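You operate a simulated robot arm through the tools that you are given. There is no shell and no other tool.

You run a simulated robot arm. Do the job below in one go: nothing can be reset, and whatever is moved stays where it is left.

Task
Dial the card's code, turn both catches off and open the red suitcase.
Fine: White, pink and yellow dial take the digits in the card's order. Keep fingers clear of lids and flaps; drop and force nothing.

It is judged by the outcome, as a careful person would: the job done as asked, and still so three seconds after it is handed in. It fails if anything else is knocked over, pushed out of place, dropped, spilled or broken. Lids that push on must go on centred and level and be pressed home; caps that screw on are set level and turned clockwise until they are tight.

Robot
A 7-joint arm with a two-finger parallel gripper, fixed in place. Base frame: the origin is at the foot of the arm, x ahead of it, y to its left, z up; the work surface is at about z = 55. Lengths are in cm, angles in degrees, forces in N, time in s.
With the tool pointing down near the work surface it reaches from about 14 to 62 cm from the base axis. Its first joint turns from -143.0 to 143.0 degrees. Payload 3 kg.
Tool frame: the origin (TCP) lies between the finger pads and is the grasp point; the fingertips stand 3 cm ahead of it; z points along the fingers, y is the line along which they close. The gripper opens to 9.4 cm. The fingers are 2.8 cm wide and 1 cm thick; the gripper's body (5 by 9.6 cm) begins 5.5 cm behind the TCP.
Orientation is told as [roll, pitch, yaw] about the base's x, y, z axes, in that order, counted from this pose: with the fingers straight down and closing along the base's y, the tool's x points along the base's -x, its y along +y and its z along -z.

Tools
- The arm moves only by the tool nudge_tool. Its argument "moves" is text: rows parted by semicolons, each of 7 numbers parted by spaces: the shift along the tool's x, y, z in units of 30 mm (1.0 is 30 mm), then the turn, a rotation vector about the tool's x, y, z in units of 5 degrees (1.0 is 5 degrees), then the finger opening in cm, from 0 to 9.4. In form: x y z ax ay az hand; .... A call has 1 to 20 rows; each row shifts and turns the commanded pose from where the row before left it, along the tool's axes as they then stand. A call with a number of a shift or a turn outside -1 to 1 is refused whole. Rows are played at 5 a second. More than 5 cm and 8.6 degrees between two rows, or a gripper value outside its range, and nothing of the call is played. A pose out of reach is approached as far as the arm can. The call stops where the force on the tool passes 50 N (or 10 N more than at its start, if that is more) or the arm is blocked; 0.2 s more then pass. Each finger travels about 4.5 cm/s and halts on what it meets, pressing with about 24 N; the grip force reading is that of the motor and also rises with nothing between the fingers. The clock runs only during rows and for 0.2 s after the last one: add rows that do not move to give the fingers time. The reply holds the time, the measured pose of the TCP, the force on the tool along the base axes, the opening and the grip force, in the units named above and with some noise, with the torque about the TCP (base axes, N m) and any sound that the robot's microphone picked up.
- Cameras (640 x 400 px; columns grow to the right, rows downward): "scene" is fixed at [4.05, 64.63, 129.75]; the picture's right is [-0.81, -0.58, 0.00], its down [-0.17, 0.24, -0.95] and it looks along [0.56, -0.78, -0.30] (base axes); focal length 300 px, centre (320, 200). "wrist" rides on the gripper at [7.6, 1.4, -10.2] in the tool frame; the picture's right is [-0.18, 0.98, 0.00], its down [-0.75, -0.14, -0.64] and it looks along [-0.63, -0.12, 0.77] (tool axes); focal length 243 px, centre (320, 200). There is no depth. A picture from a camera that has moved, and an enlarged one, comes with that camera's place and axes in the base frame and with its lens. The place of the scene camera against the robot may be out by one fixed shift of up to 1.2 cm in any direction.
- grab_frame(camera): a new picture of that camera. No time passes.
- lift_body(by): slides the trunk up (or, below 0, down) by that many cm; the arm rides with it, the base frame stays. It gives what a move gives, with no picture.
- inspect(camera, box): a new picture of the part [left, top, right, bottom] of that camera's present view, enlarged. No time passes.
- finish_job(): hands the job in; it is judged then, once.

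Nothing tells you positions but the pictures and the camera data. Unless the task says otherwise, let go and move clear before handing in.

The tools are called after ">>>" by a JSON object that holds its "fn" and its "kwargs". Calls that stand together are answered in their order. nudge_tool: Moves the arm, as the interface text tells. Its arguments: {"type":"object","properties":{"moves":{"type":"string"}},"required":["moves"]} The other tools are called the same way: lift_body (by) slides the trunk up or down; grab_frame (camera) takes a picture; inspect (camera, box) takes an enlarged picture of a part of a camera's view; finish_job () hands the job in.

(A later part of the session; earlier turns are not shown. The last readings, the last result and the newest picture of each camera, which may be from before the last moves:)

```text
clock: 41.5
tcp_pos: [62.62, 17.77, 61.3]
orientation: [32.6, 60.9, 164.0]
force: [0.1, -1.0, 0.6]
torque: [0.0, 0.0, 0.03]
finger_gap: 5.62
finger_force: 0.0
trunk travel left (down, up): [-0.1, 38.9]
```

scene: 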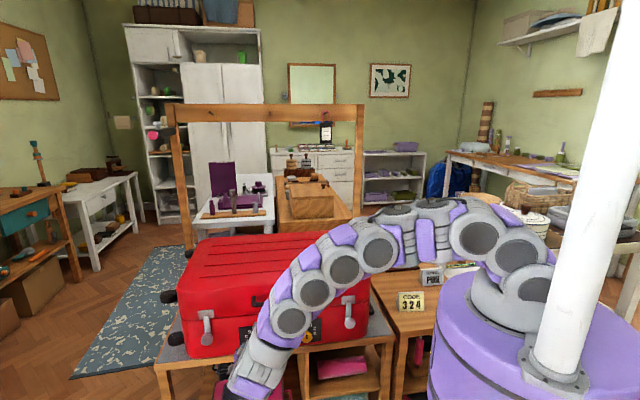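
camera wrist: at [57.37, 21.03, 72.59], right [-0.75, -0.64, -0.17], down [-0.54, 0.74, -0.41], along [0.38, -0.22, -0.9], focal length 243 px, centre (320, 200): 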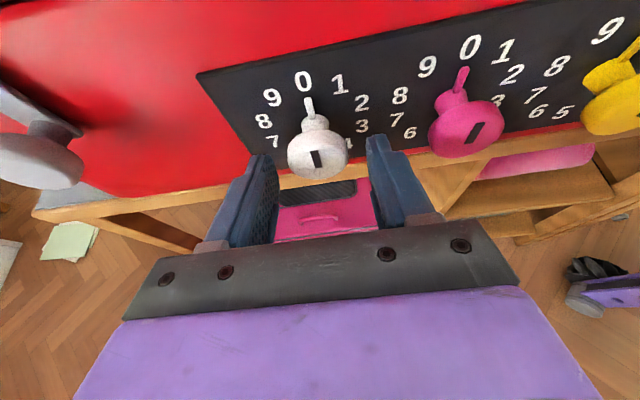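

>>> {"fn": "nudge_tool", "kwargs": {"moves": "0 0 0 -0.4258 0 -0.905 5.6; 0 0 0 -0.4258 0 -0.905 5.6; 0 0 0 -0.4258 0 -0.905 5.6; 0 0 0 -0.4258 0 -0.905 5.6"}}

>>> {"fn": "grab_frame", "kwargs": {"camera": "wrist"}}

```text
clock: 42.5
tcp_pos: [62.52, 17.86, 62.09]
orientation: [59.0, 47.7, -174.1]
force: [-0.1, 0.2, -0.5]
torque: [0.01, 0.04, 0.01]
finger_gap: 5.6
finger_force: 0.1
out of reach, approached as far as the arm can: row 4
trunk travel left (down, up): [-0.1, 38.9]
```

```text
taken
camera wrist: at [62.12, 25.83, 72.12], right [-0.69, -0.58, 0.43], down [-0.72, 0.55, -0.42], along [0.0, -0.6, -0.8], focal length 243 px, centre (320, 200)
```

wrist: 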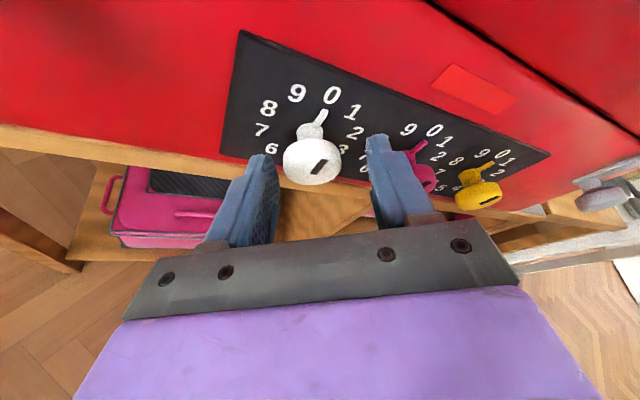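

>>> {"fn": "nudge_tool", "kwargs": {"moves": "0 0 0 0.4258 0 0.905 5.6; 0 0 0 0.4258 0 0.905 5.6; 0 0 0 0.4258 0 0.905 5.6; 0 0 0 0.4258 0 0.905 5.6; 0 0 0 0.4258 0 0.905 5.6; 0 0 0 0.4258 0 0.905 5.6; 0 0 0 0.4258 0 0.905 5.6; 0 0 0 0.4258 0 0.905 5.6"}}

```text
clock: 44.2
tcp_pos: [62.43, 17.73, 62.14]
orientation: [-11.9, 64.4, 124.1]
force: [0.6, -0.7, -1.0]
torque: [0.01, -0.02, 0.0]
finger_gap: 5.62
finger_force: 0.1
trunk travel left (down, up): [-0.1, 38.9]
```

>>> {"fn": "nudge_tool", "kwargs": {"moves": "-0.241 0 0.113 0 0 0 5.6; 0 0 0 0.4258 0 0.905 5.6; 0 0 0 0.4258 0 0.905 5.6; 0 0 0 0.4258 0 0.905 5.6; 0 0 0 0.4258 0 0.905 5.6; 0 0 0 0.4258 0 0.905 5.6; 0 0 0 0.4258 0 0.905 5.6"}}

>>> {"fn": "grab_frame", "kwargs": {"camera": "wrist"}}

```text
clock: 45.9
tcp_pos: [62.49, 17.85, 61.26]
orientation: [-59.0, 47.7, 84.2]
force: [0.5, 0.0, 0.4]
torque: [0.01, 0.02, 0.0]
finger_gap: 5.59
finger_force: 0.1
trunk travel left (down, up): [-0.1, 38.9]
```

```text
taken
camera wrist: at [52.97, 16.72, 69.67], right [-0.56, -0.45, -0.7], down [-0.39, 0.89, -0.25], along [0.73, 0.13, -0.67], focal length 243 px, centre (320, 200)
```

wrist: 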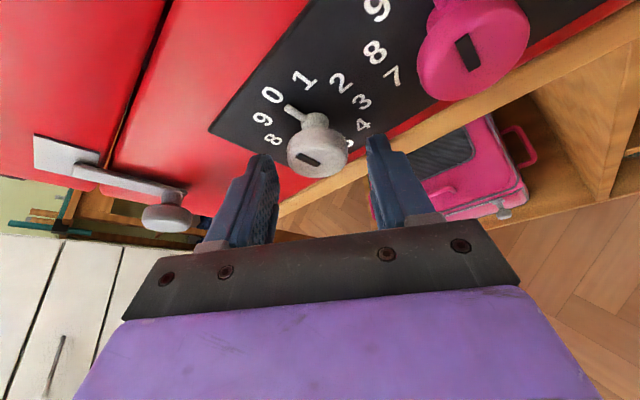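

>>> {"fn": "nudge_tool", "kwargs": {"moves": "0 0 0 0.4258 0 0.905 5.6; 0 0 0 0.4258 0 0.905 5.6; 0 0 0 0.4258 0 0.905 5.6; 0 0 0 0.4258 0 0.905 5.6"}}

```text
clock: 46.9
tcp_pos: [62.64, 17.9, 61.35]
orientation: [-73.4, 31.2, 74.8]
force: [-0.7, 0.2, 1.5]
torque: [0.02, -0.06, 0.0]
finger_gap: 5.59
finger_force: 0.1
trunk travel left (down, up): [-0.1, 38.9]
```

>>> {"fn": "nudge_tool", "kwargs": {"moves": "0 0 0 0.4258 0 0.905 5.6; 0 0 0 0.4258 0 0.905 5.6; 0 0 0 0.4258 0 0.905 5.6; 0 0 0 0.4258 0 0.905 5.6; 0 0 0 0.4258 0 0.905 5.6"}}

>>> {"fn": "grab_frame", "kwargs": {"camera": "scene"}}

>>> {"fn": "grab_frame", "kwargs": {"camera": "wrist"}}

```text
clock: 48.0
tcp_pos: [62.6, 17.81, 61.25]
orientation: [-85.8, 8.8, 70.5]
force: [-0.7, -0.1, 0.3]
torque: [0.02, -0.01, -0.01]
finger_gap: 5.6
finger_force: 0.0
trunk travel left (down, up): [-0.1, 38.9]
```

```text
taken
```

scene: 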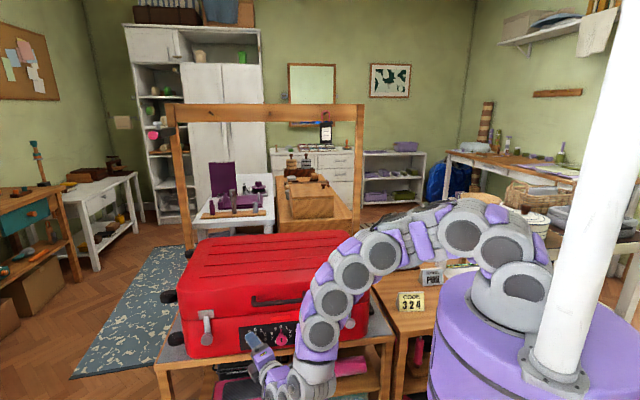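

```text
taken
camera wrist: at [50.41, 14.13, 61.82], right [-0.06, 0.05, -1.0], down [-0.34, 0.94, 0.07], along [0.94, 0.34, -0.04], focal length 243 px, centre (320, 200)
```

wrist: 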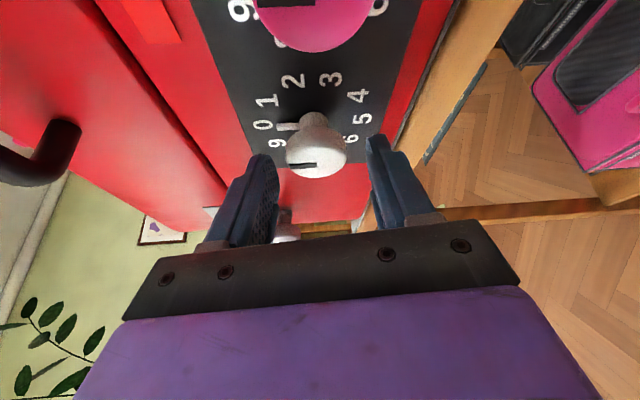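

>>> {"fn": "nudge_tool", "kwargs": {"moves": "0 0 0 0.4258 0 0.905 5.6; 0 0 0 0.4258 0 0.905 5.6; 0 0 0 0.4258 0 0.905 5.6"}}

```text
clock: 48.9
tcp_pos: [62.62, 17.86, 61.26]
orientation: [-92.3, -4.6, 70.2]
force: [0.0, -0.7, -0.3]
torque: [0.03, -0.01, 0.03]
finger_gap: 5.61
finger_force: 0.2
trunk travel left (down, up): [-0.1, 38.9]
```

Range −30° to +95° is available about the white dial axis. Going back to −15° to grip there and turn 108° clockwise in one go.

>>> {"fn": "nudge_tool", "kwargs": {"moves": "0 0 0 -0.4258 0 -0.905 5.6; 0 0 0 -0.4258 0 -0.905 5.6; 0 0 0 -0.4258 0 -0.905 5.6; 0 0 0 -0.4258 0 -0.905 5.6; 0 0 0 -0.4258 0 -0.905 5.6; 0 0 0 -0.4258 0 -0.905 5.6; 0 0 0 -0.4258 0 -0.905 5.6; 0 0 0 -0.4258 0 -0.905 5.6; 0 0 0 -0.4258 0 -0.905 5.6; 0 0 0 -0.4258 0 -0.905 5.6; 0 0 0 -0.4258 0 -0.905 5.6; 0 0 0 -0.4258 0 -0.905 5.6; 0 0 0 -0.4258 0 -0.905 5.6; 0 0 0 -0.4258 0 -0.905 5.6; 0 0 0 -0.4258 0 -0.905 5.6; 0 0 0 -0.4258 0 -0.905 5.6; 0 0 0 -0.4258 0 -0.905 5.6; 0 0 0 -0.4258 0 -0.905 5.6; 0 0 0 -0.4258 0 -0.905 5.6"}}

>>> {"fn": "grab_frame", "kwargs": {"camera": "wrist"}}

```text
clock: 52.9
tcp_pos: [62.62, 18.0, 61.31]
orientation: [0.1, 64.8, 135.2]
force: [-0.4, 0.0, 0.1]
torque: [-0.02, 0.0, 0.01]
finger_gap: 5.59
finger_force: 0.0
trunk travel left (down, up): [-0.1, 38.9]
```

```text
taken
camera wrist: at [57.39, 21.15, 72.54], right [-0.75, -0.64, -0.17], down [-0.54, 0.74, -0.41], along [0.38, -0.22, -0.9], focal length 243 px, centre (320, 200)
```

wrist: 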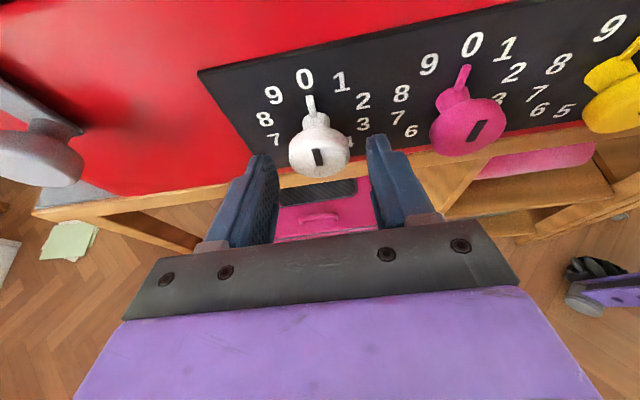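

>>> {"fn": "nudge_tool", "kwargs": {"moves": "0.042 0.033 0.09 0 0 0 5.6; 0 0 0 -0.4258 0 -0.905 5.6; 0 0 0 -0.4258 0 -0.905 5.6; 0 0 0 -0.4258 0 -0.905 5.6; 0 0 0 0 0 0 4.4; 0 0 0 0 0 0 4.0"}}

>>> {"fn": "inspect", "kwargs": {"camera": "wrist", "box": [200, 60, 440, 210]}}

```text
clock: 54.2
tcp_pos: [62.7, 17.58, 61.31]
orientation: [32.4, 60.9, 164.0]
force: [0.7, 0.2, -0.1]
torque: [-0.02, -0.03, 0.0]
finger_gap: 4.01
finger_force: 0.0
trunk travel left (down, up): [-0.1, 38.9]
```

```text
2.67 times, centred on (320, 135) of wrist
camera zoom: at [59.62, 22.95, 72.54], right [-0.76, -0.65, 0.09], down [-0.62, 0.66, -0.43], along [0.22, -0.39, -0.9], focal length 647 px, centre (320, 373)
```

zoom: 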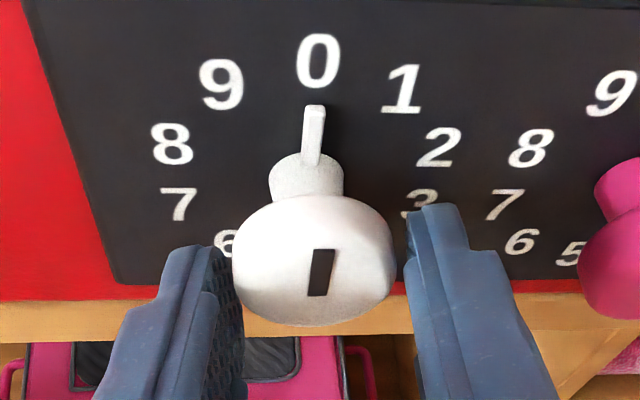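

The cap sits a hair nearer the left finger; shift 1.5 mm and close on the cap.

>>> {"fn": "nudge_tool", "kwargs": {"moves": "0 -0.05 0 0 0 0 4.0; 0 0 0 0 0 0 3.4; 0 0 0 0 0 0 3.0; 0 0 0 0 0 0 3.0"}}

>>> {"fn": "inspect", "kwargs": {"camera": "wrist", "box": [200, 60, 440, 210]}}

```text
clock: 55.2
tcp_pos: [62.74, 17.61, 61.25]
orientation: [32.3, 61.0, 164.0]
force: [-8.3, -4.9, 2.5]
torque: [0.01, -0.01, -0.26]
finger_gap: 3.55
finger_force: 4.4
trunk travel left (down, up): [-0.1, 38.9]
```

```text
2.67 times, centred on (320, 135) of wrist
camera zoom: at [59.68, 22.98, 72.52], right [-0.76, -0.65, 0.09], down [-0.61, 0.66, -0.43], along [0.22, -0.39, -0.9], focal length 647 px, centre (320, 373)
```

zoom: 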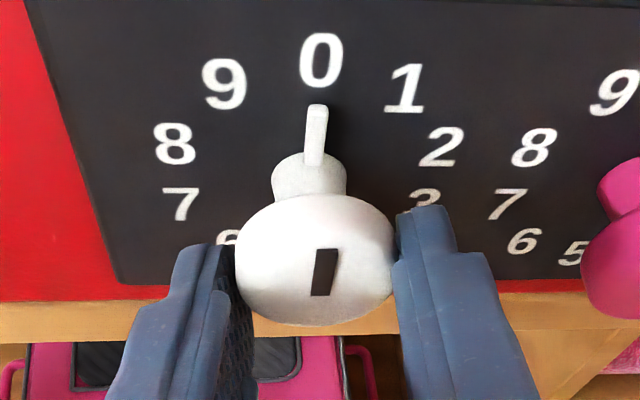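

>>> {"fn": "nudge_tool", "kwargs": {"moves": "0 0.03 0 0 0 0 2.0; 0 0 0 0 0 0 2.0; 0 0 0 0 0 0 2.0"}}

```text
clock: 56.0
tcp_pos: [62.75, 17.58, 61.38]
orientation: [32.2, 60.9, 163.9]
force: [-11.9, -8.6, 0.0]
torque: [-0.06, -0.02, -0.27]
finger_gap: 3.35
finger_force: 24.3
trunk travel left (down, up): [-0.1, 38.9]
```

>>> {"fn": "nudge_tool", "kwargs": {"moves": "0 0.05 0 0 0 0 2.0; 0 0 0 0 0 0 2.0"}}

```text
clock: 56.6
tcp_pos: [62.76, 17.63, 61.42]
orientation: [32.2, 60.8, 163.9]
force: [-3.3, -4.8, -0.4]
torque: [0.15, 0.13, -0.02]
finger_gap: 3.34
finger_force: 24.1
trunk travel left (down, up): [-0.1, 38.9]
```

Gripped with 24 N; I'll relieve the small side load and begin turning clockwise, in steps.

>>> {"fn": "nudge_tool", "kwargs": {"moves": "0 0.03 0 0 0 0 2.0; 0 0 0 0.4258 0 0.905 2.0; 0 0 0 0.4258 0 0.905 2.0"}}

>>> {"fn": "inspect", "kwargs": {"camera": "wrist", "box": [200, 60, 440, 210]}}

```text
clock: 57.5
tcp_pos: [62.72, 17.57, 61.31]
orientation: [11.5, 64.3, 145.4]
force: [11.8, 1.3, 0.3]
torque: [0.0, 0.03, 0.28]
finger_gap: 3.35
finger_force: 24.2
trunk travel left (down, up): [-0.1, 38.9]
```

```text
2.67 times, centred on (320, 135) of wrist
camera zoom: at [58.2, 21.49, 72.64], right [-0.76, -0.65, -0.08], down [-0.56, 0.71, -0.42], along [0.33, -0.27, -0.9], focal length 647 px, centre (320, 373)
```

zoom: 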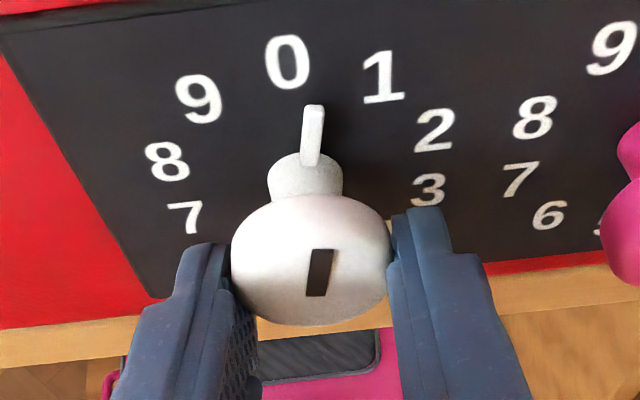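

>>> {"fn": "nudge_tool", "kwargs": {"moves": "0 -0.03 0.01 0.4258 0 0.905 2.0; 0 0 0 0.4258 0 0.905 2.0; 0 0 0 0.4258 0 0.905 2.0; 0 0 0 0 0 0 2.0"}}

>>> {"fn": "inspect", "kwargs": {"camera": "wrist", "box": [200, 60, 440, 210]}}

```text
clock: 58.5
tcp_pos: [62.77, 17.61, 61.3]
orientation: [-22.6, 63.0, 114.6]
force: [6.1, 5.0, 0.0]
torque: [0.12, 0.09, 0.21]
finger_gap: 3.34
finger_force: 24.2
trunk travel left (down, up): [-0.1, 38.9]
```

```text
2.67 times, centred on (320, 135) of wrist
camera zoom: at [56.14, 19.47, 72.14], right [-0.72, -0.61, -0.34], down [-0.49, 0.79, -0.38], along [0.49, -0.11, -0.86], focal length 647 px, centre (320, 373)
```

zoom: 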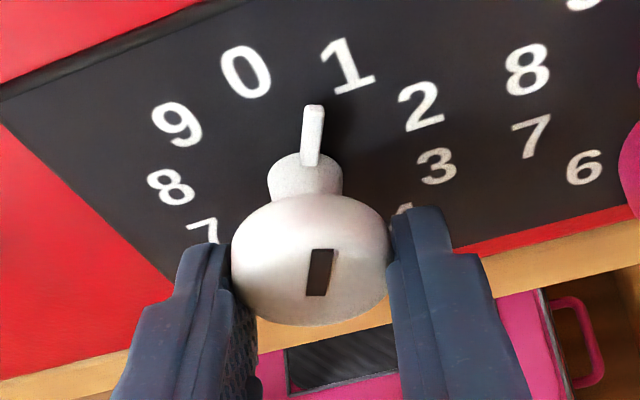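

The dial follows nicely (pointer ~25°). Continuing.

>>> {"fn": "nudge_tool", "kwargs": {"moves": "0 -0.02 0 0.4258 0 0.905 2.0; 0 0 0 0.4258 0 0.905 2.0; 0 0 0 0.4258 0 0.905 2.0; 0 0 0 0.4258 0 0.905 2.0; 0 0 0 0.4258 0 0.905 2.0; 0 0 0 0 0 0 2.0"}}

```text
clock: 59.9
tcp_pos: [62.74, 17.58, 61.33]
orientation: [-58.8, 47.7, 84.3]
force: [3.2, 9.7, 0.3]
torque: [-0.08, -0.07, 0.2]
finger_gap: 3.35
finger_force: 24.1
trunk travel left (down, up): [-0.1, 38.9]
```

>>> {"fn": "nudge_tool", "kwargs": {"moves": "0 -0.02 0 0.4258 0 0.905 2.0; 0 0 0 0.4258 0 0.905 2.0; 0 0 0 0.4258 0 0.905 2.0; 0 0 0 0.4258 0 0.905 2.0; 0 0 0 0.4258 0 0.905 2.0; 0 0 0 0 0 0 2.0"}}

>>> {"fn": "inspect", "kwargs": {"camera": "wrist", "box": [200, 60, 440, 210]}}

```text
clock: 61.2
tcp_pos: [62.63, 17.69, 61.33]
orientation: [-76.3, 26.8, 73.5]
force: [-1.6, 6.1, 0.6]
torque: [0.13, 0.13, 0.23]
finger_gap: 3.33
finger_force: 24.1
trunk travel left (down, up): [-0.1, 38.9]
```

```text
2.67 times, centred on (320, 135) of wrist
camera zoom: at [51.14, 14.46, 65.7], right [-0.3, -0.19, -0.94], down [-0.34, 0.94, -0.08], along [0.89, 0.29, -0.34], focal length 647 px, centre (320, 373)
```

zoom: 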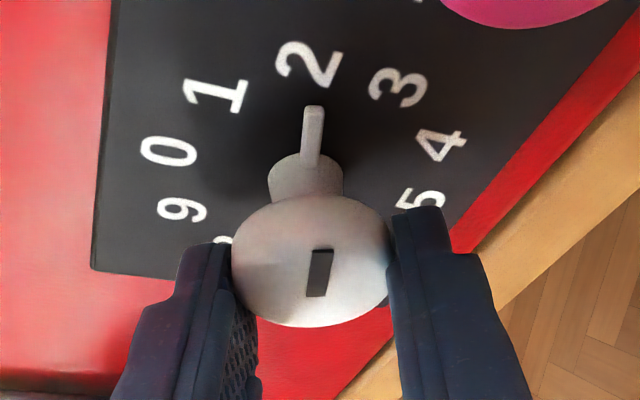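

Pointer is at ~75° (just past 2). 33° more to reach 3.

>>> {"fn": "nudge_tool", "kwargs": {"moves": "0 0 0 0.4258 0 0.905 2.0; 0 0 0 0.4258 0 0.905 2.0; 0 0 0 0.4258 0 0.905 2.0; 0 0 0 0.4258 0 0.905 2.0; 0 0 0 0.4258 0 0.905 2.0; 0 0 0 0.4258 0 0.905 2.0; 0 0 0 0.2555 0 0.543 2.0; 0 0 0 0 0 0 2.0"}}

>>> {"fn": "inspect", "kwargs": {"camera": "wrist", "box": [200, 60, 440, 210]}}

```text
clock: 63.0
tcp_pos: [62.72, 17.63, 61.33]
orientation: [-91.3, -2.8, 70.3]
force: [-9.6, 4.7, 0.7]
torque: [0.06, 0.06, -0.27]
finger_gap: 3.34
finger_force: 24.1
trunk travel left (down, up): [-0.1, 38.9]
```

```text
2.67 times, centred on (320, 135) of wrist
camera zoom: at [50.69, 13.95, 59.32], right [0.1, 0.21, -0.97], down [-0.35, 0.92, 0.16], along [0.93, 0.33, 0.17], focal length 647 px, centre (320, 373)
```

zoom: 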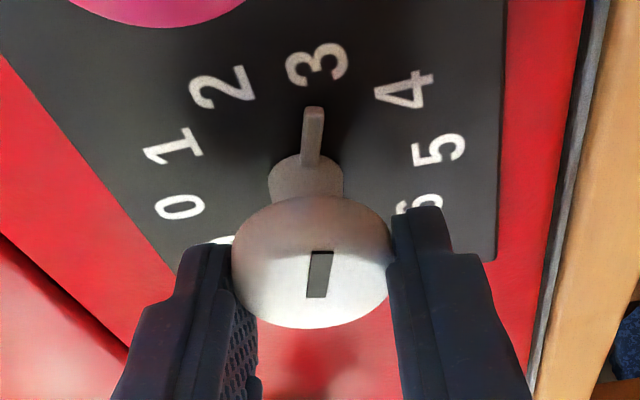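

Pointer is on 3. Releasing and backing straight out along the dial axis.

>>> {"fn": "nudge_tool", "kwargs": {"moves": "0 0 0 0 0 0 3.6; 0 0 0 0 0 0 4.6; 0 0 0 0 0 0 5.6; 0 0 0 0 0 0 5.6; -0.248 0 -0.528 0 0 0 5.6; -0.248 0 -0.528 0 0 0 5.6"}}

>>> {"fn": "grab_frame", "kwargs": {"camera": "wrist"}}

>>> {"fn": "inspect", "kwargs": {"camera": "scene", "box": [230, 310, 330, 372]}}

```text
clock: 64.5
tcp_pos: [60.21, 20.17, 61.39]
orientation: [-91.5, -2.8, 70.3]
force: [-0.5, -0.8, -1.2]
torque: [0.0, 0.01, 0.01]
finger_gap: 5.59
finger_force: 0.1
trunk travel left (down, up): [-0.1, 38.9]
```

```text
taken
camera wrist: at [48.15, 16.44, 59.35], right [0.1, 0.21, -0.97], down [-0.35, 0.92, 0.16], along [0.93, 0.33, 0.17], focal length 243 px, centre (320, 200)
```

wrist: 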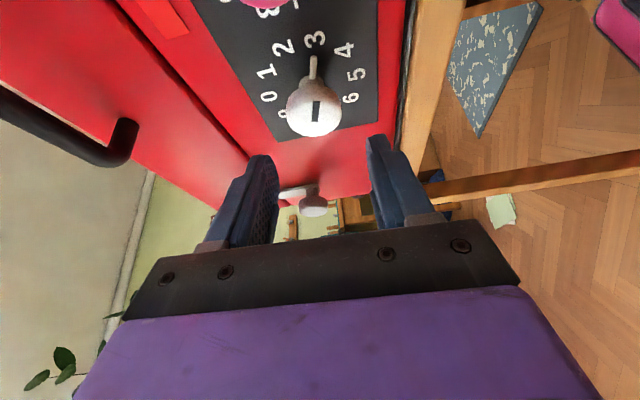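

```text
6.40 times, centred on (280, 341) of scene
camera zoom: at [4.05, 64.63, 129.75], right [-0.81, -0.58, 0.0], down [-0.17, 0.24, -0.95], along [0.56, -0.78, -0.3], focal length 1922 px, centre (576, -702)
```

zoom: 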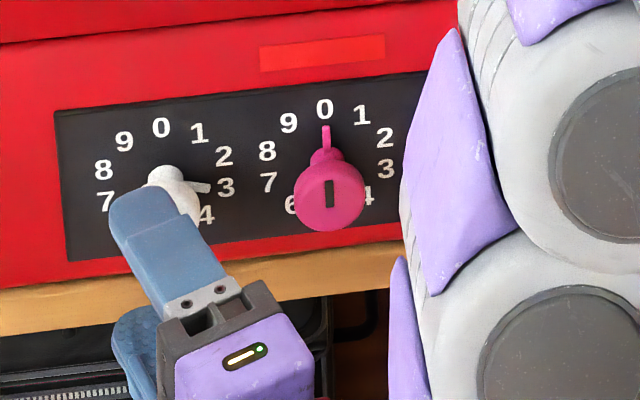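

White reads 3. Now rotating the tool back (clear of the knobs) and shifting to the pink dial.

>>> {"fn": "nudge_tool", "kwargs": {"moves": "0 0 0 -0.4258 0 -0.905 5.6; 0 0 0 -0.4258 0 -0.905 5.6; 0 0 0 -0.4258 0 -0.905 5.6; 0 0 0 -0.4258 0 -0.905 5.6; 0 0 0 -0.4258 0 -0.905 5.6; 0 0 0 -0.4258 0 -0.905 5.6; 0 0 0 -0.4258 0 -0.905 5.6; 0 0 0 -0.4258 0 -0.905 5.6; 0 0 0 -0.4258 0 -0.905 5.6; 0 0 0 -0.4258 0 -0.905 5.6; 0 0 0 -0.4258 0 -0.905 5.6; 0 0 0 -0.4258 0 -0.905 5.6; 0 0 0 -0.4258 0 -0.905 5.6; 0 0 0 -0.4258 0 -0.905 5.6; 0 0 0 -0.4258 0 -0.905 5.6; 0 0 0 -0.4258 0 -0.905 5.6; 0 0 0 -0.4258 0 -0.905 5.6; 0 0 0 -0.4258 0 -0.905 5.6; 0 0 0 -0.2555 0 -0.543 5.6"}}

```text
clock: 68.5
tcp_pos: [60.36, 20.04, 61.41]
orientation: [0.1, 64.8, 135.2]
force: [-0.3, 0.4, -0.6]
torque: [0.0, -0.01, 0.02]
finger_gap: 5.6
finger_force: 0.1
trunk travel left (down, up): [-0.1, 38.9]
```

>>> {"fn": "nudge_tool", "kwargs": {"moves": "0 0.879 0 0 0 0 5.6; 0 0.879 0 0 0 0 5.6; 0 0.879 0 0 0 0 5.6; 0 0 0 0 0 0 5.6"}}

>>> {"fn": "grab_frame", "kwargs": {"camera": "wrist"}}

```text
clock: 69.5
tcp_pos: [54.7, 14.32, 61.44]
orientation: [-0.1, 64.9, 134.8]
force: [0.1, 0.6, -0.1]
torque: [0.01, 0.06, -0.02]
finger_gap: 5.58
finger_force: 0.0
trunk travel left (down, up): [-0.1, 38.9]
```

```text
taken
camera wrist: at [49.51, 17.71, 72.59], right [-0.75, -0.64, -0.17], down [-0.54, 0.74, -0.41], along [0.39, -0.22, -0.9], focal length 243 px, centre (320, 200)
```

wrist: 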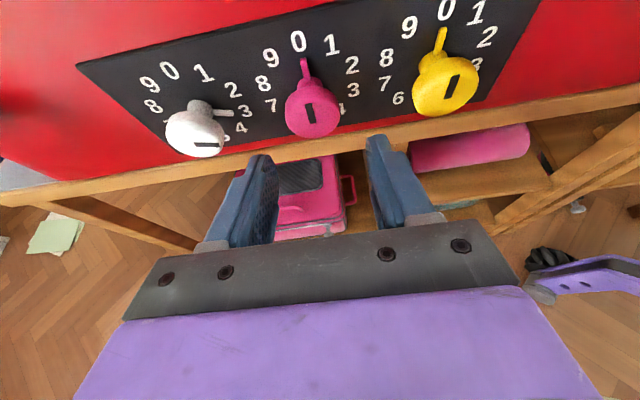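

>>> {"fn": "nudge_tool", "kwargs": {"moves": "0.214 -0.024 0.498 0 0 0 5.6; 0.214 -0.024 0.498 0 0 0 5.6; 0 0 0 0 0 0 4.4; 0 0 0 0 0 0 4.0; 0 0 0 0 0 0 4.0"}}

>>> {"fn": "inspect", "kwargs": {"camera": "wrist", "box": [200, 60, 440, 210]}}

```text
clock: 70.7
tcp_pos: [57.11, 12.22, 61.37]
orientation: [0.0, 64.9, 135.0]
force: [-0.3, -0.4, 0.4]
torque: [-0.05, 0.02, -0.01]
finger_gap: 3.99
finger_force: 0.1
trunk travel left (down, up): [-0.1, 38.9]
```

```text
2.67 times, centred on (320, 135) of wrist
camera zoom: at [51.93, 15.55, 72.5], right [-0.75, -0.64, -0.17], down [-0.54, 0.74, -0.41], along [0.38, -0.22, -0.9], focal length 647 px, centre (320, 373)
```

zoom: 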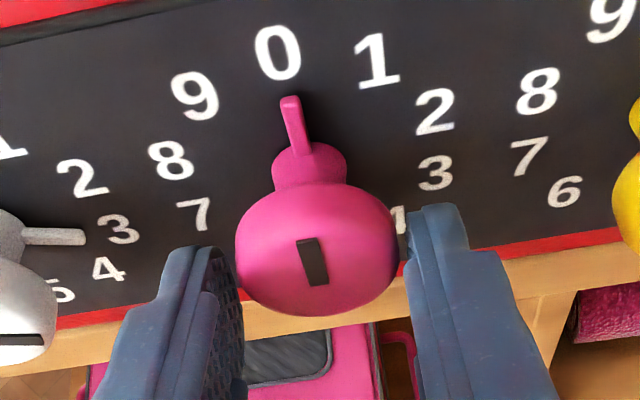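

>>> {"fn": "nudge_tool", "kwargs": {"moves": "0.018 0 0.045 0 0 0 4.0; 0 0 0 0 0 0 3.5; 0 0 0 0 0 0 3.2; 0 0 0 0 0 0 2.6; 0 0 0 0 0 0 2.0; 0 0 0 0 0 0 2.0"}}

```text
clock: 72.0
tcp_pos: [57.11, 12.12, 61.31]
orientation: [0.1, 64.8, 135.0]
force: [-8.1, -5.8, -0.6]
torque: [-0.03, -0.12, -0.25]
finger_gap: 3.36
finger_force: 24.0
trunk travel left (down, up): [-0.1, 38.9]
```

>>> {"fn": "nudge_tool", "kwargs": {"moves": "0 0.05 0 0 0 0 2.0; 0 0 0 0 0 0 2.0"}}

```text
clock: 72.7
tcp_pos: [57.19, 12.01, 61.28]
orientation: [0.0, 64.7, 135.0]
force: [4.2, -4.0, -0.6]
torque: [0.17, 0.16, 0.08]
finger_gap: 3.37
finger_force: 23.8
trunk travel left (down, up): [-0.1, 38.9]
```

Gripped on pink with the side load gone. Turning clockwise 72° in two batches.

>>> {"fn": "nudge_tool", "kwargs": {"moves": "0 0 0 0.4258 0 0.905 2.0; 0 0 0 0.4258 0 0.905 2.0; 0 0 0 0.4258 0 0.905 2.0; 0 0 0 0.4258 0 0.905 2.0; 0 0 0 0.4258 0 0.905 2.0; 0 0 0 0.4258 0 0.905 2.0; 0 0 0 0 0 0 2.0"}}

>>> {"fn": "inspect", "kwargs": {"camera": "wrist", "box": [200, 60, 440, 210]}}

```text
clock: 74.2
tcp_pos: [57.17, 12.13, 61.25]
orientation: [-53.8, 51.6, 88.2]
force: [25.0, 5.0, 0.3]
torque: [0.18, 0.24, 0.44]
finger_gap: 3.37
finger_force: 24.5
trunk travel left (down, up): [-0.1, 38.9]
```

```text
2.67 times, centred on (320, 135) of wrist
camera zoom: at [48.12, 11.53, 70.27], right [-0.6, -0.49, -0.64], down [-0.41, 0.87, -0.28], along [0.69, 0.09, -0.72], focal length 647 px, centre (320, 373)
```

zoom: 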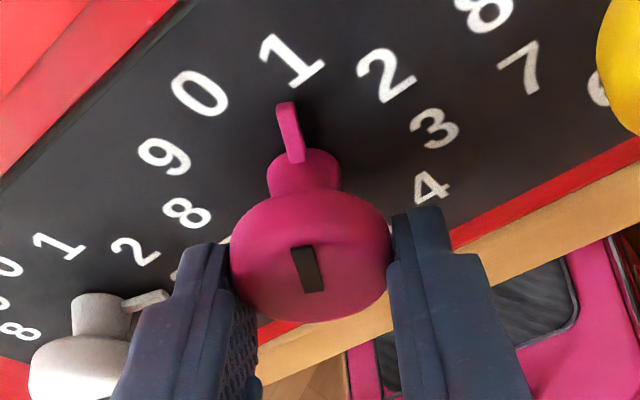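

There's some side load building (≈25 N); I'll relieve it with a small shift before turning further.

>>> {"fn": "nudge_tool", "kwargs": {"moves": "-0.012 -0.041 0.042 0 0 0 2.0; 0 0 0 0 0 0 2.0"}}

```text
clock: 74.8
tcp_pos: [57.18, 12.09, 61.27]
orientation: [-53.7, 51.7, 88.2]
force: [6.2, 6.4, 5.4]
torque: [-0.26, -0.25, 0.01]
finger_gap: 3.36
finger_force: 24.0
trunk travel left (down, up): [-0.1, 38.9]
```

>>> {"fn": "nudge_tool", "kwargs": {"moves": "0.002 -0.043 -0.001 0 0 0 2.0; 0 0 0 0.4258 0 0.905 2.0; 0 0 0 0.4258 0 0.905 2.0; 0 0 0 0.4258 0 0.905 2.0; 0 0 0 0.4258 0 0.905 2.0; 0 0 0 0 0 0 2.0"}}

>>> {"fn": "inspect", "kwargs": {"camera": "wrist", "box": [200, 60, 440, 210]}}

```text
clock: 76.2
tcp_pos: [57.15, 12.17, 61.28]
orientation: [-70.3, 35.5, 76.5]
force: [-21.3, 3.1, 0.7]
torque: [0.21, 0.19, -0.16]
finger_gap: 3.33
finger_force: 24.4
trunk travel left (down, up): [-0.1, 38.9]
```

```text
2.67 times, centred on (320, 135) of wrist
camera zoom: at [46.29, 9.68, 67.42], right [-0.41, -0.3, -0.86], down [-0.35, 0.92, -0.15], along [0.84, 0.24, -0.49], focal length 647 px, centre (320, 373)
```

zoom: 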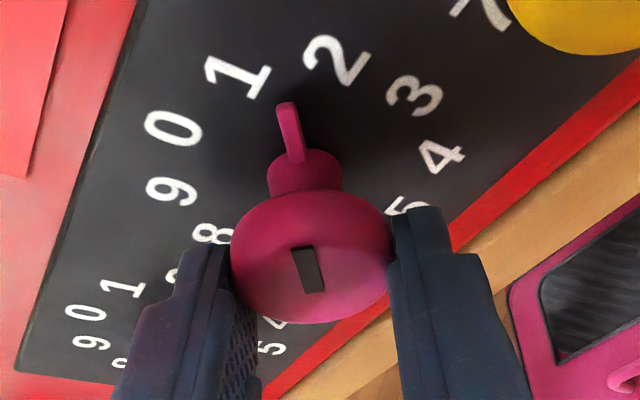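

>>> {"fn": "nudge_tool", "kwargs": {"moves": "0.013 0.032 -0.05 0 0 0 2.0; 0 0 0 0 0 0 2.0"}}

```text
clock: 76.8
tcp_pos: [57.29, 12.19, 61.3]
orientation: [-70.4, 35.6, 76.6]
force: [-3.8, -0.5, -0.1]
torque: [0.13, 0.11, 0.1]
finger_gap: 3.3
finger_force: 24.3
trunk travel left (down, up): [-0.1, 38.9]
```

>>> {"fn": "nudge_tool", "kwargs": {"moves": "0 0 0 0.4258 0 0.905 2.0; 0 0 0 0.4258 0 0.905 2.0; 0 0 0 0.4258 0 0.905 2.0; 0 0 0 0.4258 0 0.905 2.0; 0 0 0 0.17 0 0.362 2.0; 0 0 0 0 0 0 2.0"}}

>>> {"fn": "inspect", "kwargs": {"camera": "wrist", "box": [200, 60, 440, 210]}}

```text
clock: 78.2
tcp_pos: [57.26, 12.18, 61.32]
orientation: [-82.3, 16.2, 71.3]
force: [13.4, 4.3, 0.2]
torque: [-0.02, -0.06, 0.27]
finger_gap: 3.37
finger_force: 24.2
trunk travel left (down, up): [-0.1, 38.9]
```

```text
2.67 times, centred on (320, 135) of wrist
camera zoom: at [45.15, 8.54, 63.4], right [-0.15, -0.05, -0.99], down [-0.33, 0.94, 0.01], along [0.93, 0.33, -0.16], focal length 647 px, centre (320, 373)
```

zoom: 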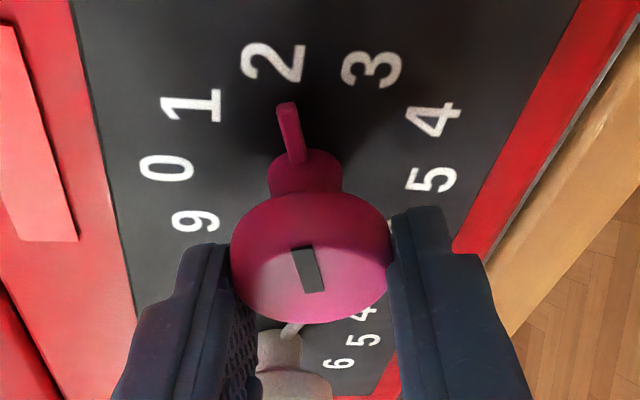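

Pink points to 2. Releasing and backing out.

>>> {"fn": "nudge_tool", "kwargs": {"moves": "0 0 0 0 0 0 3.6; 0 0 0 0 0 0 4.6; 0 0 0 0 0 0 5.6; 0 0 0 0 0 0 5.6; -0.248 0 -0.528 0 0 0 5.6; -0.248 0 -0.528 0 0 0 5.6"}}

>>> {"fn": "inspect", "kwargs": {"camera": "wrist", "box": [200, 0, 440, 150]}}

```text
clock: 79.7
tcp_pos: [54.67, 14.71, 61.36]
orientation: [-82.2, 16.3, 71.3]
force: [0.1, -1.0, -0.3]
torque: [0.0, 0.02, -0.01]
finger_gap: 5.61
finger_force: 0.1
trunk travel left (down, up): [-0.1, 38.9]
```

```text
2.67 times, centred on (320, 75) of wrist
camera zoom: at [42.6, 11.05, 63.37], right [-0.16, -0.05, -0.99], down [-0.33, 0.94, 0.01], along [0.93, 0.33, -0.16], focal length 647 px, centre (320, 533)
```

zoom: 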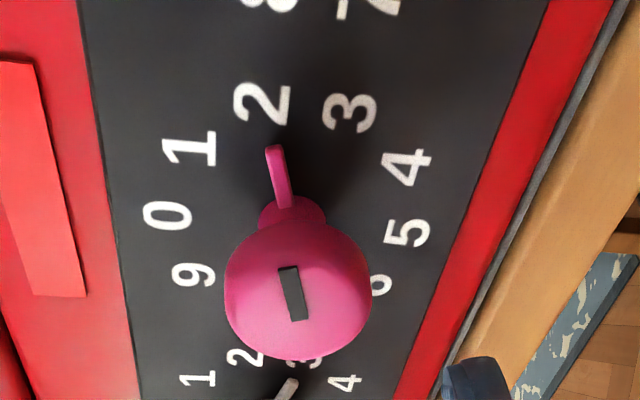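

>>> {"fn": "nudge_tool", "kwargs": {"moves": "0 0 0 -0.4258 0 -0.905 5.6; 0 0 0 -0.4258 0 -0.905 5.6; 0 0 0 -0.4258 0 -0.905 5.6; 0 0 0 -0.4258 0 -0.905 5.6; 0 0 0 -0.4258 0 -0.905 5.6; 0 0 0 -0.4258 0 -0.905 5.6; 0 0 0 -0.4258 0 -0.905 5.6; 0 0 0 -0.4258 0 -0.905 5.6; 0 0 0 -0.4258 0 -0.905 5.6; 0 0 0 -0.4258 0 -0.905 5.6; 0 0 0 -0.4258 0 -0.905 5.6; 0 0 0 -0.4258 0 -0.905 5.6; 0 0 0 -0.4258 0 -0.905 5.6; 0 0 0 -0.4258 0 -0.905 5.6; 0 0 0 -0.17 0 -0.362 5.6; 0 0 0 0 0 0 5.6"}}

```text
clock: 83.0
tcp_pos: [54.74, 14.6, 61.33]
orientation: [0.2, 64.8, 135.1]
force: [-0.2, 0.1, 0.1]
torque: [-0.01, -0.02, -0.04]
finger_gap: 5.6
finger_force: 0.0
trunk travel left (down, up): [-0.1, 38.9]
```

>>> {"fn": "nudge_tool", "kwargs": {"moves": "0 0.883 0 0 0 0 5.6; 0 0.883 0 0 0 0 5.6; 0 0.883 0 0 0 0 5.6; 0 0 0 0 0 0 5.6"}}

>>> {"fn": "grab_frame", "kwargs": {"camera": "wrist"}}

>>> {"fn": "grab_frame", "kwargs": {"camera": "scene"}}

```text
clock: 84.0
tcp_pos: [49.12, 9.05, 61.41]
orientation: [0.0, 64.9, 135.0]
force: [-0.1, -0.7, -0.2]
torque: [0.0, 0.0, 0.03]
finger_gap: 5.6
finger_force: 0.1
trunk travel left (down, up): [-0.1, 38.9]
```

```text
taken
camera wrist: at [43.84, 12.26, 72.55], right [-0.75, -0.64, -0.17], down [-0.54, 0.74, -0.41], along [0.38, -0.22, -0.9], focal length 243 px, centre (320, 200)
```

wrist: 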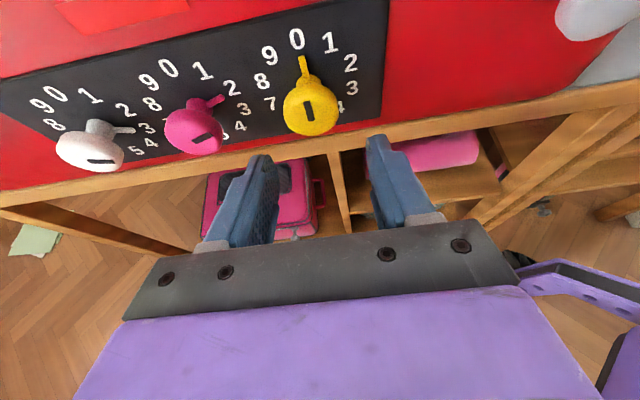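

```text
taken
```

scene: 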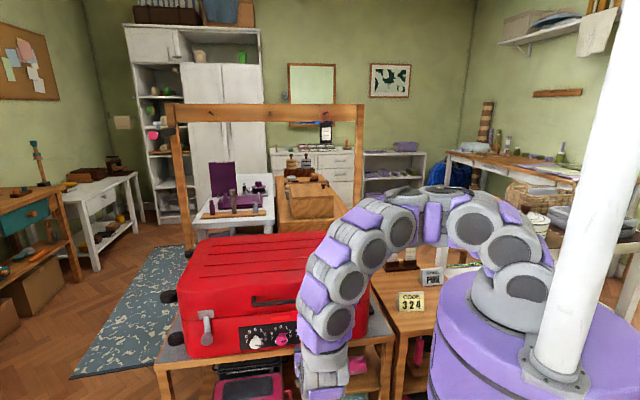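

Now testing the roll range at the yellow dial at standoff, with fingers clear of the knobs.

>>> {"fn": "nudge_tool", "kwargs": {"moves": "0 0 0 -0.4258 0 -0.905 5.6; 0 0 0 -0.4258 0 -0.905 5.6; 0 0 0 -0.4258 0 -0.905 5.6; 0 0 0 -0.4258 0 -0.905 5.6"}}

```text
clock: 85.0
tcp_pos: [49.05, 9.11, 61.41]
orientation: [40.8, 58.3, 171.2]
force: [0.0, -0.2, -0.7]
torque: [0.0, 0.0, 0.01]
finger_gap: 5.62
finger_force: 0.1
trunk travel left (down, up): [-0.1, 38.9]
```

>>> {"fn": "nudge_tool", "kwargs": {"moves": "0 0 0 -0.4258 0 -0.905 5.6; 0 0 0 -0.4258 0 -0.905 5.6; 0 0 0 -0.4258 0 -0.905 5.6; 0 0 0 -0.4258 0 -0.905 5.6"}}

```text
clock: 86.0
tcp_pos: [49.07, 8.94, 61.5]
orientation: [63.4, 43.8, -171.1]
force: [0.0, -1.0, 0.3]
torque: [-0.02, -0.01, 0.01]
finger_gap: 5.6
finger_force: 0.0
trunk travel left (down, up): [-0.1, 38.9]
```

>>> {"fn": "nudge_tool", "kwargs": {"moves": "0 0 0 0.4258 0 0.905 5.6; 0 0 0 0.4258 0 0.905 5.6; 0 0 0 0.4258 0 0.905 5.6; 0 0 0 0.4258 0 0.905 5.6; 0 0 0 0.4258 0 0.905 5.6; 0 0 0 0.4258 0 0.905 5.6; 0 0 0 0.4258 0 0.905 5.6; 0 0 0 0.4258 0 0.905 5.6; 0 0 0 0.4258 0 0.905 5.6; 0 0 0 0.4258 0 0.905 5.6; 0 0 0 0.4258 0 0.905 5.6; 0 0 0 0.4258 0 0.905 5.6; 0 0 0 0.4258 0 0.905 5.6; 0 0 0 0.4258 0 0.905 5.6; 0 0 0 0.4258 0 0.905 5.6; 0 0 0 0.4258 0 0.905 5.6; 0 0 0 0.4258 0 0.905 5.6; 0 0 0 0.4258 0 0.905 5.6"}}

```text
clock: 89.8
tcp_pos: [49.02, 9.06, 61.36]
orientation: [-70.5, 35.5, 76.4]
force: [1.0, 0.0, -0.4]
torque: [-0.01, -0.02, 0.0]
finger_gap: 5.58
finger_force: 0.1
trunk travel left (down, up): [-0.1, 38.9]
```

>>> {"fn": "nudge_tool", "kwargs": {"moves": "0 0 0 0.4258 0 0.905 5.6; 0 0 0 0.4258 0 0.905 5.6; 0 0 0 0.4258 0 0.905 5.6; 0 0 0 0.4258 0 0.905 5.6; 0 0 0 0.4258 0 0.905 5.6; 0 0 0 0.4258 0 0.905 5.6; 0 0 0 0.4258 0 0.905 5.6"}}

>>> {"fn": "grab_frame", "kwargs": {"camera": "scene"}}

>>> {"fn": "grab_frame", "kwargs": {"camera": "wrist"}}

```text
clock: 91.5
tcp_pos: [49.16, 9.02, 61.24]
orientation: [-88.0, 4.5, 70.2]
force: [0.5, 0.0, 0.6]
torque: [-0.02, 0.0, 0.02]
finger_gap: 5.61
finger_force: 0.1
trunk travel left (down, up): [-0.1, 38.9]
```

```text
taken
```

scene: 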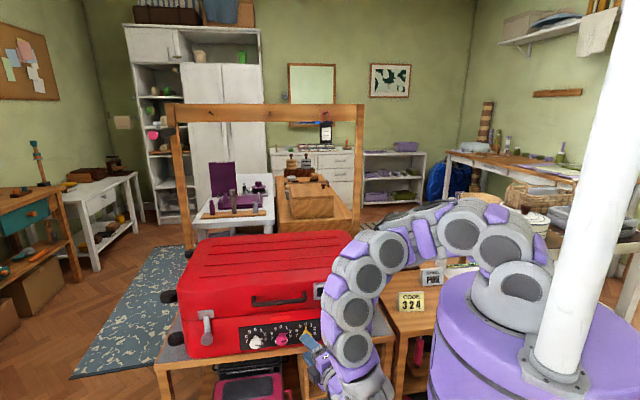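

```text
taken
camera wrist: at [36.84, 5.29, 60.82], right [0.0, 0.11, -0.99], down [-0.34, 0.93, 0.1], along [0.94, 0.34, 0.04], focal length 243 px, centre (320, 200)
```

wrist: 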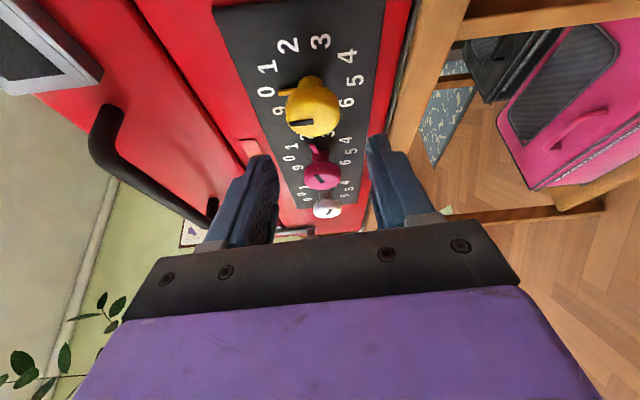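

>>> {"fn": "nudge_tool", "kwargs": {"moves": "0 0 0 0.4258 0 0.905 5.6; 0 0 0 0.4258 0 0.905 5.6; 0 0 0 0.4258 0 0.905 5.6; 0 0 0 0.4258 0 0.905 5.6; 0 0 0 0.4258 0 0.905 5.6; 0 0 0 0.4258 0 0.905 5.6"}}

```text
clock: 92.8
tcp_pos: [48.31, 7.65, 65.75]
orientation: [-101.4, -22.7, 72.4]
force: [-0.1, 0.3, 0.9]
torque: [-0.04, 0.03, -0.01]
finger_gap: 5.59
finger_force: 0.1
out of reach, approached as far as the arm can: row 3, 5
trunk travel left (down, up): [-0.1, 38.9]
```

Range here is about −40° to +95°, so yellow (144°) will take two grips. Rotating back and correcting the position drift.

>>> {"fn": "nudge_tool", "kwargs": {"moves": "0 0 0 -0.4258 0 -0.905 5.6; 0 0 0 -0.4258 0 -0.905 5.6; 0 0 0 -0.4258 0 -0.905 5.6; 0 0 0 -0.4258 0 -0.905 5.6; 0 0 0 -0.4258 0 -0.905 5.6; 0 0 0 -0.4258 0 -0.905 5.6; 0 0 0 -0.4258 0 -0.905 5.6; 0 0 0 -0.4258 0 -0.905 5.6; 0 0 0 -0.4258 0 -0.905 5.6; 0 0 0 -0.4258 0 -0.905 5.6"}}

```text
clock: 95.0
tcp_pos: [48.31, 7.76, 65.72]
orientation: [-78.8, 22.6, 72.4]
force: [-0.2, -0.3, -0.6]
torque: [-0.02, -0.01, -0.02]
finger_gap: 5.6
finger_force: 0.0
trunk travel left (down, up): [-0.1, 38.9]
```

>>> {"fn": "nudge_tool", "kwargs": {"moves": "0 0 0 -0.4258 0 -0.905 5.6; 0 0 0 -0.4258 0 -0.905 5.6; 0 0 0 -0.4258 0 -0.905 5.6; 0 0 0 -0.4258 0 -0.905 5.6; 0 0 0 -0.4258 0 -0.905 5.6; 0 0 0 -0.4258 0 -0.905 5.6; 0 0 0 -0.4258 0 -0.905 5.6; 0 0 0 -0.4258 0 -0.905 5.6; 0 0 0 -0.4258 0 -0.905 5.6; 0 0 0 -0.4258 0 -0.905 5.6; 0 0 0 -0.4258 0 -0.905 5.6; 0 0 0 -0.4258 0 -0.905 5.6; 0 0 0 -0.4258 0 -0.905 5.6"}}

>>> {"fn": "grab_frame", "kwargs": {"camera": "wrist"}}

```text
clock: 97.8
tcp_pos: [48.24, 7.74, 65.75]
orientation: [0.3, 64.9, 135.3]
force: [0.2, -0.6, -0.7]
torque: [0.03, -0.02, 0.01]
finger_gap: 5.61
finger_force: 0.0
trunk travel left (down, up): [-0.1, 38.9]
```

```text
taken
camera wrist: at [43.08, 10.99, 76.95], right [-0.75, -0.64, -0.16], down [-0.54, 0.74, -0.41], along [0.38, -0.22, -0.9], focal length 243 px, centre (320, 200)
```

wrist: 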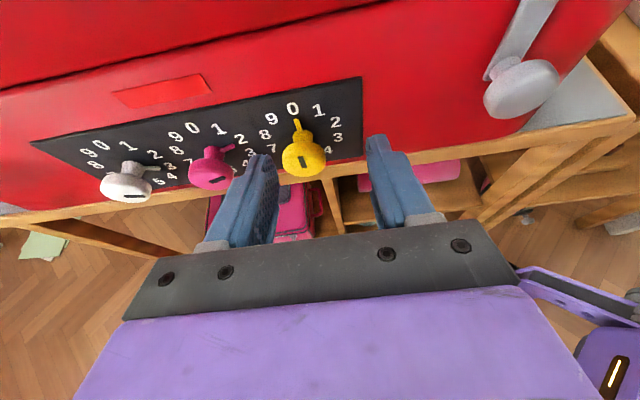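

>>> {"fn": "nudge_tool", "kwargs": {"moves": "-0.664 -0.253 0.312 0 0 0 5.6; -0.664 -0.253 0.312 0 0 0 5.6; 0 0 0 0 0 0 5.6"}}

```text
clock: 98.7
tcp_pos: [49.28, 8.71, 61.34]
orientation: [0.0, 64.9, 135.1]
force: [0.1, -0.4, 0.6]
torque: [-0.03, -0.02, 0.03]
finger_gap: 5.6
finger_force: 0.0
trunk travel left (down, up): [-0.1, 38.9]
```

>>> {"fn": "nudge_tool", "kwargs": {"moves": "0.223 -0.015 0.477 0 0 0 5.6; 0.223 -0.015 0.477 0 0 0 5.6; 0 0 0 -0.4258 0 -0.905 5.6; 0 0 0 -0.4258 0 -0.905 5.6; 0 0 0 -0.4258 0 -0.905 5.6; 0 0 0 -0.4258 0 -0.905 5.6; 0 0 0 0 0 0 4.4; 0 0 0 0 0 0 4.0; 0 0 0 0 0 0 4.0"}}

>>> {"fn": "inspect", "kwargs": {"camera": "wrist", "box": [200, 60, 440, 210]}}

```text
clock: 100.7
tcp_pos: [51.66, 6.6, 61.46]
orientation: [40.7, 58.3, 171.0]
force: [0.2, -0.6, -0.2]
torque: [-0.03, 0.0, -0.02]
finger_gap: 4.02
finger_force: 0.0
trunk travel left (down, up): [-0.1, 38.9]
```

```text
2.67 times, centred on (320, 135) of wrist
camera zoom: at [49.23, 12.66, 72.35], right [-0.75, -0.64, 0.18], down [-0.64, 0.63, -0.43], along [0.16, -0.44, -0.88], focal length 647 px, centre (320, 373)
```

zoom: 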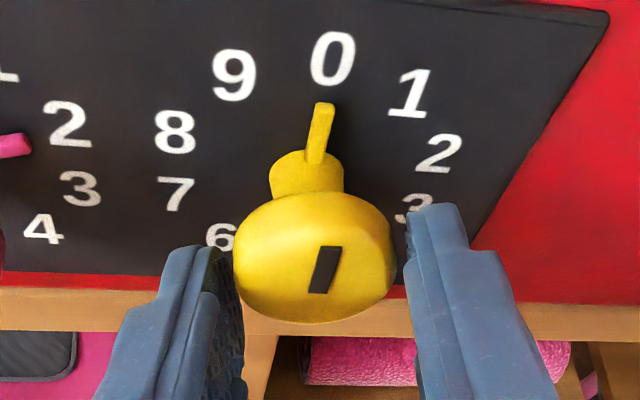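

>>> {"fn": "nudge_tool", "kwargs": {"moves": "0 0.02 0 0 0 0 3.6; 0 0 0 0 0 0 3.3; 0 0 0 0 0 0 2.8; 0 0 0 0 0 0 2.0; 0 0 0 0 0 0 2.0"}}

```text
clock: 101.8
tcp_pos: [51.68, 6.52, 61.29]
orientation: [40.6, 58.4, 171.1]
force: [-0.6, 0.2, -0.1]
torque: [-0.03, -0.07, 0.01]
finger_gap: 3.35
finger_force: 24.2
trunk travel left (down, up): [-0.1, 38.9]
```

Clean grip with no side load. Turning clockwise in batches.

>>> {"fn": "nudge_tool", "kwargs": {"moves": "0 0 0 0.4258 0 0.905 2.0; 0 0 0 0.4258 0 0.905 2.0; 0 0 0 0.4258 0 0.905 2.0; 0 0 0 0.4258 0 0.905 2.0; 0 0 0 0.4258 0 0.905 2.0; 0 0 0 0.4258 0 0.905 2.0; 0 0 0 0 0 0 2.0"}}

```text
clock: 103.5
tcp_pos: [51.62, 6.62, 61.3]
orientation: [-22.6, 63.1, 114.6]
force: [7.7, 3.3, 1.9]
torque: [0.25, 0.27, 0.19]
finger_gap: 3.36
finger_force: 23.6
trunk travel left (down, up): [-0.1, 38.9]
```

>>> {"fn": "nudge_tool", "kwargs": {"moves": "0 -0.033 0.01 0 0 0 2.0; 0 0 0 0.4258 0 0.905 2.0; 0 0 0 0.4258 0 0.905 2.0; 0 0 0 0.4258 0 0.905 2.0; 0 0 0 0.4258 0 0.905 2.0; 0 0 0 0.4258 0 0.905 2.0; 0 0 0 0 0 0 2.0"}}

>>> {"fn": "inspect", "kwargs": {"camera": "wrist", "box": [200, 60, 440, 210]}}

```text
clock: 105.0
tcp_pos: [51.67, 6.76, 61.27]
orientation: [-58.7, 47.8, 84.2]
force: [-4.6, 3.7, 2.0]
torque: [-0.01, -0.04, -0.12]
finger_gap: 3.34
finger_force: 23.6
trunk travel left (down, up): [-0.1, 38.9]
```

```text
2.67 times, centred on (320, 135) of wrist
camera zoom: at [42.07, 5.49, 69.68], right [-0.56, -0.45, -0.7], down [-0.39, 0.89, -0.25], along [0.73, 0.13, -0.67], focal length 647 px, centre (320, 373)
```

zoom: 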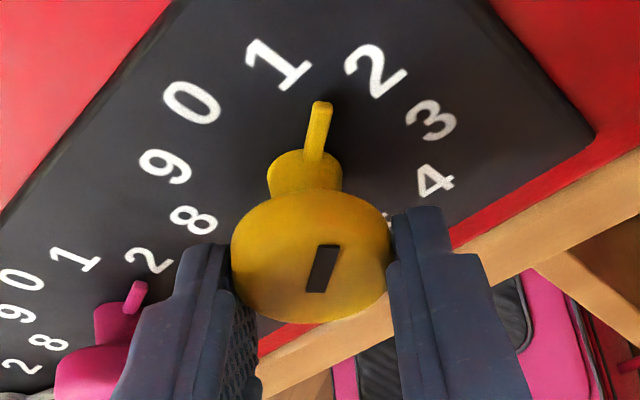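

>>> {"fn": "nudge_tool", "kwargs": {"moves": "0 0 0 0.4258 0 0.905 2.0; 0 0 0 0.4258 0 0.905 2.0; 0 0 0 0.4258 0 0.905 2.0; 0 0 0 0.4258 0 0.905 2.0; 0 0 0 0.4258 0 0.905 2.0; 0 0 0 0.4258 0 0.905 2.0; 0 0 0 0 0 0 2.0"}}

```text
clock: 106.7
tcp_pos: [51.68, 6.57, 61.34]
orientation: [-78.8, 22.4, 72.4]
force: [0.0, 4.5, 0.6]
torque: [0.06, 0.09, 0.28]
finger_gap: 3.37
finger_force: 23.7
trunk travel left (down, up): [-0.1, 38.9]
```

>>> {"fn": "nudge_tool", "kwargs": {"moves": "0 0 0 0.4258 0 0.905 2.0; 0 0 0 0.4258 0 0.905 2.0; 0 0 0 0.4258 0 0.905 2.0; 0 0 0 0.4258 0 0.905 2.0; 0 0 0 0 0 0 2.0"}}

>>> {"fn": "inspect", "kwargs": {"camera": "wrist", "box": [200, 60, 440, 210]}}

```text
clock: 107.8
tcp_pos: [51.67, 6.6, 61.47]
orientation: [-88.0, 4.4, 70.2]
force: [0.6, 6.7, 2.8]
torque: [-0.18, -0.17, -0.34]
finger_gap: 3.35
finger_force: 23.7
trunk travel left (down, up): [-0.1, 38.9]
```

```text
2.67 times, centred on (320, 135) of wrist
camera zoom: at [39.47, 2.89, 60.86], right [0.0, 0.11, -0.99], down [-0.34, 0.93, 0.1], along [0.94, 0.34, 0.04], focal length 647 px, centre (320, 373)
```

zoom: 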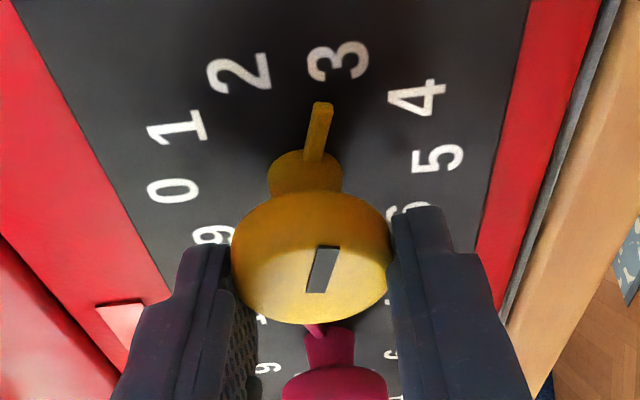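

>>> {"fn": "nudge_tool", "kwargs": {"moves": "0 0 0 0.4258 0 0.905 2.0; 0 0 0 0 0 0 2.0; 0 0 0 0 0 0 3.6; 0 0 0 0 0 0 4.6; 0 0 0 0 0 0 5.6; 0 0 0 0 0 0 5.6; -0.248 0 -0.528 0 0 0 5.6; -0.248 0 -0.528 0 0 0 5.6"}}

>>> {"fn": "inspect", "kwargs": {"camera": "wrist", "box": [200, 0, 440, 150]}}

```text
clock: 109.7
tcp_pos: [49.16, 9.24, 61.41]
orientation: [-90.1, -0.1, 70.3]
force: [0.1, 0.9, 0.1]
torque: [0.01, -0.01, -0.02]
finger_gap: 5.59
finger_force: 0.0
trunk travel left (down, up): [-0.1, 38.9]
```

```text
2.67 times, centred on (320, 75) of wrist
camera zoom: at [36.99, 5.46, 59.84], right [0.06, 0.17, -0.98], down [-0.35, 0.93, 0.14], along [0.94, 0.33, 0.12], focal length 647 px, centre (320, 533)
```

zoom: 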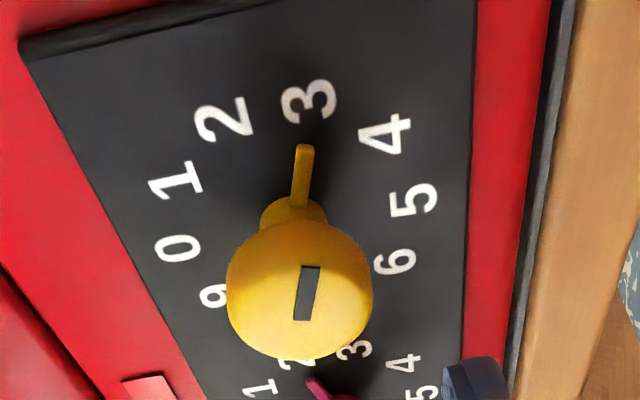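

The yellow pointer is at about 3; now rotate back for the second grip.

>>> {"fn": "nudge_tool", "kwargs": {"moves": "0 0 0 -0.4258 0 -0.905 5.6; 0 0 0 -0.4258 0 -0.905 5.6; 0 0 0 -0.4258 0 -0.905 5.6; 0 0 0 -0.4258 0 -0.905 5.6; 0 0 0 -0.4258 0 -0.905 5.6; 0 0 0 -0.4258 0 -0.905 5.6; 0 0 0 -0.4258 0 -0.905 5.6; 0 0 0 -0.4258 0 -0.905 5.6; 0 0 0 -0.4258 0 -0.905 5.6; 0 0 0 -0.4258 0 -0.905 5.6; 0 0 0 -0.4258 0 -0.905 5.6; 0 0 0 -0.4258 0 -0.905 5.6; 0 0 0 -0.4258 0 -0.905 5.6; 0 0 0 -0.4258 0 -0.905 5.6; 0 0 0 -0.4258 0 -0.905 5.6; 0 0 0 -0.4258 0 -0.905 5.6; 0 0 0 -0.4258 0 -0.905 5.6; 0 0 0 -0.4258 0 -0.905 5.6; 0 0 0 0 0 0 5.6"}}

```text
clock: 113.7
tcp_pos: [49.26, 9.14, 61.32]
orientation: [0.2, 65.0, 135.1]
force: [-0.3, -0.3, 0.6]
torque: [-0.01, 0.01, 0.0]
finger_gap: 5.61
finger_force: 0.1
trunk travel left (down, up): [-0.1, 38.9]
```

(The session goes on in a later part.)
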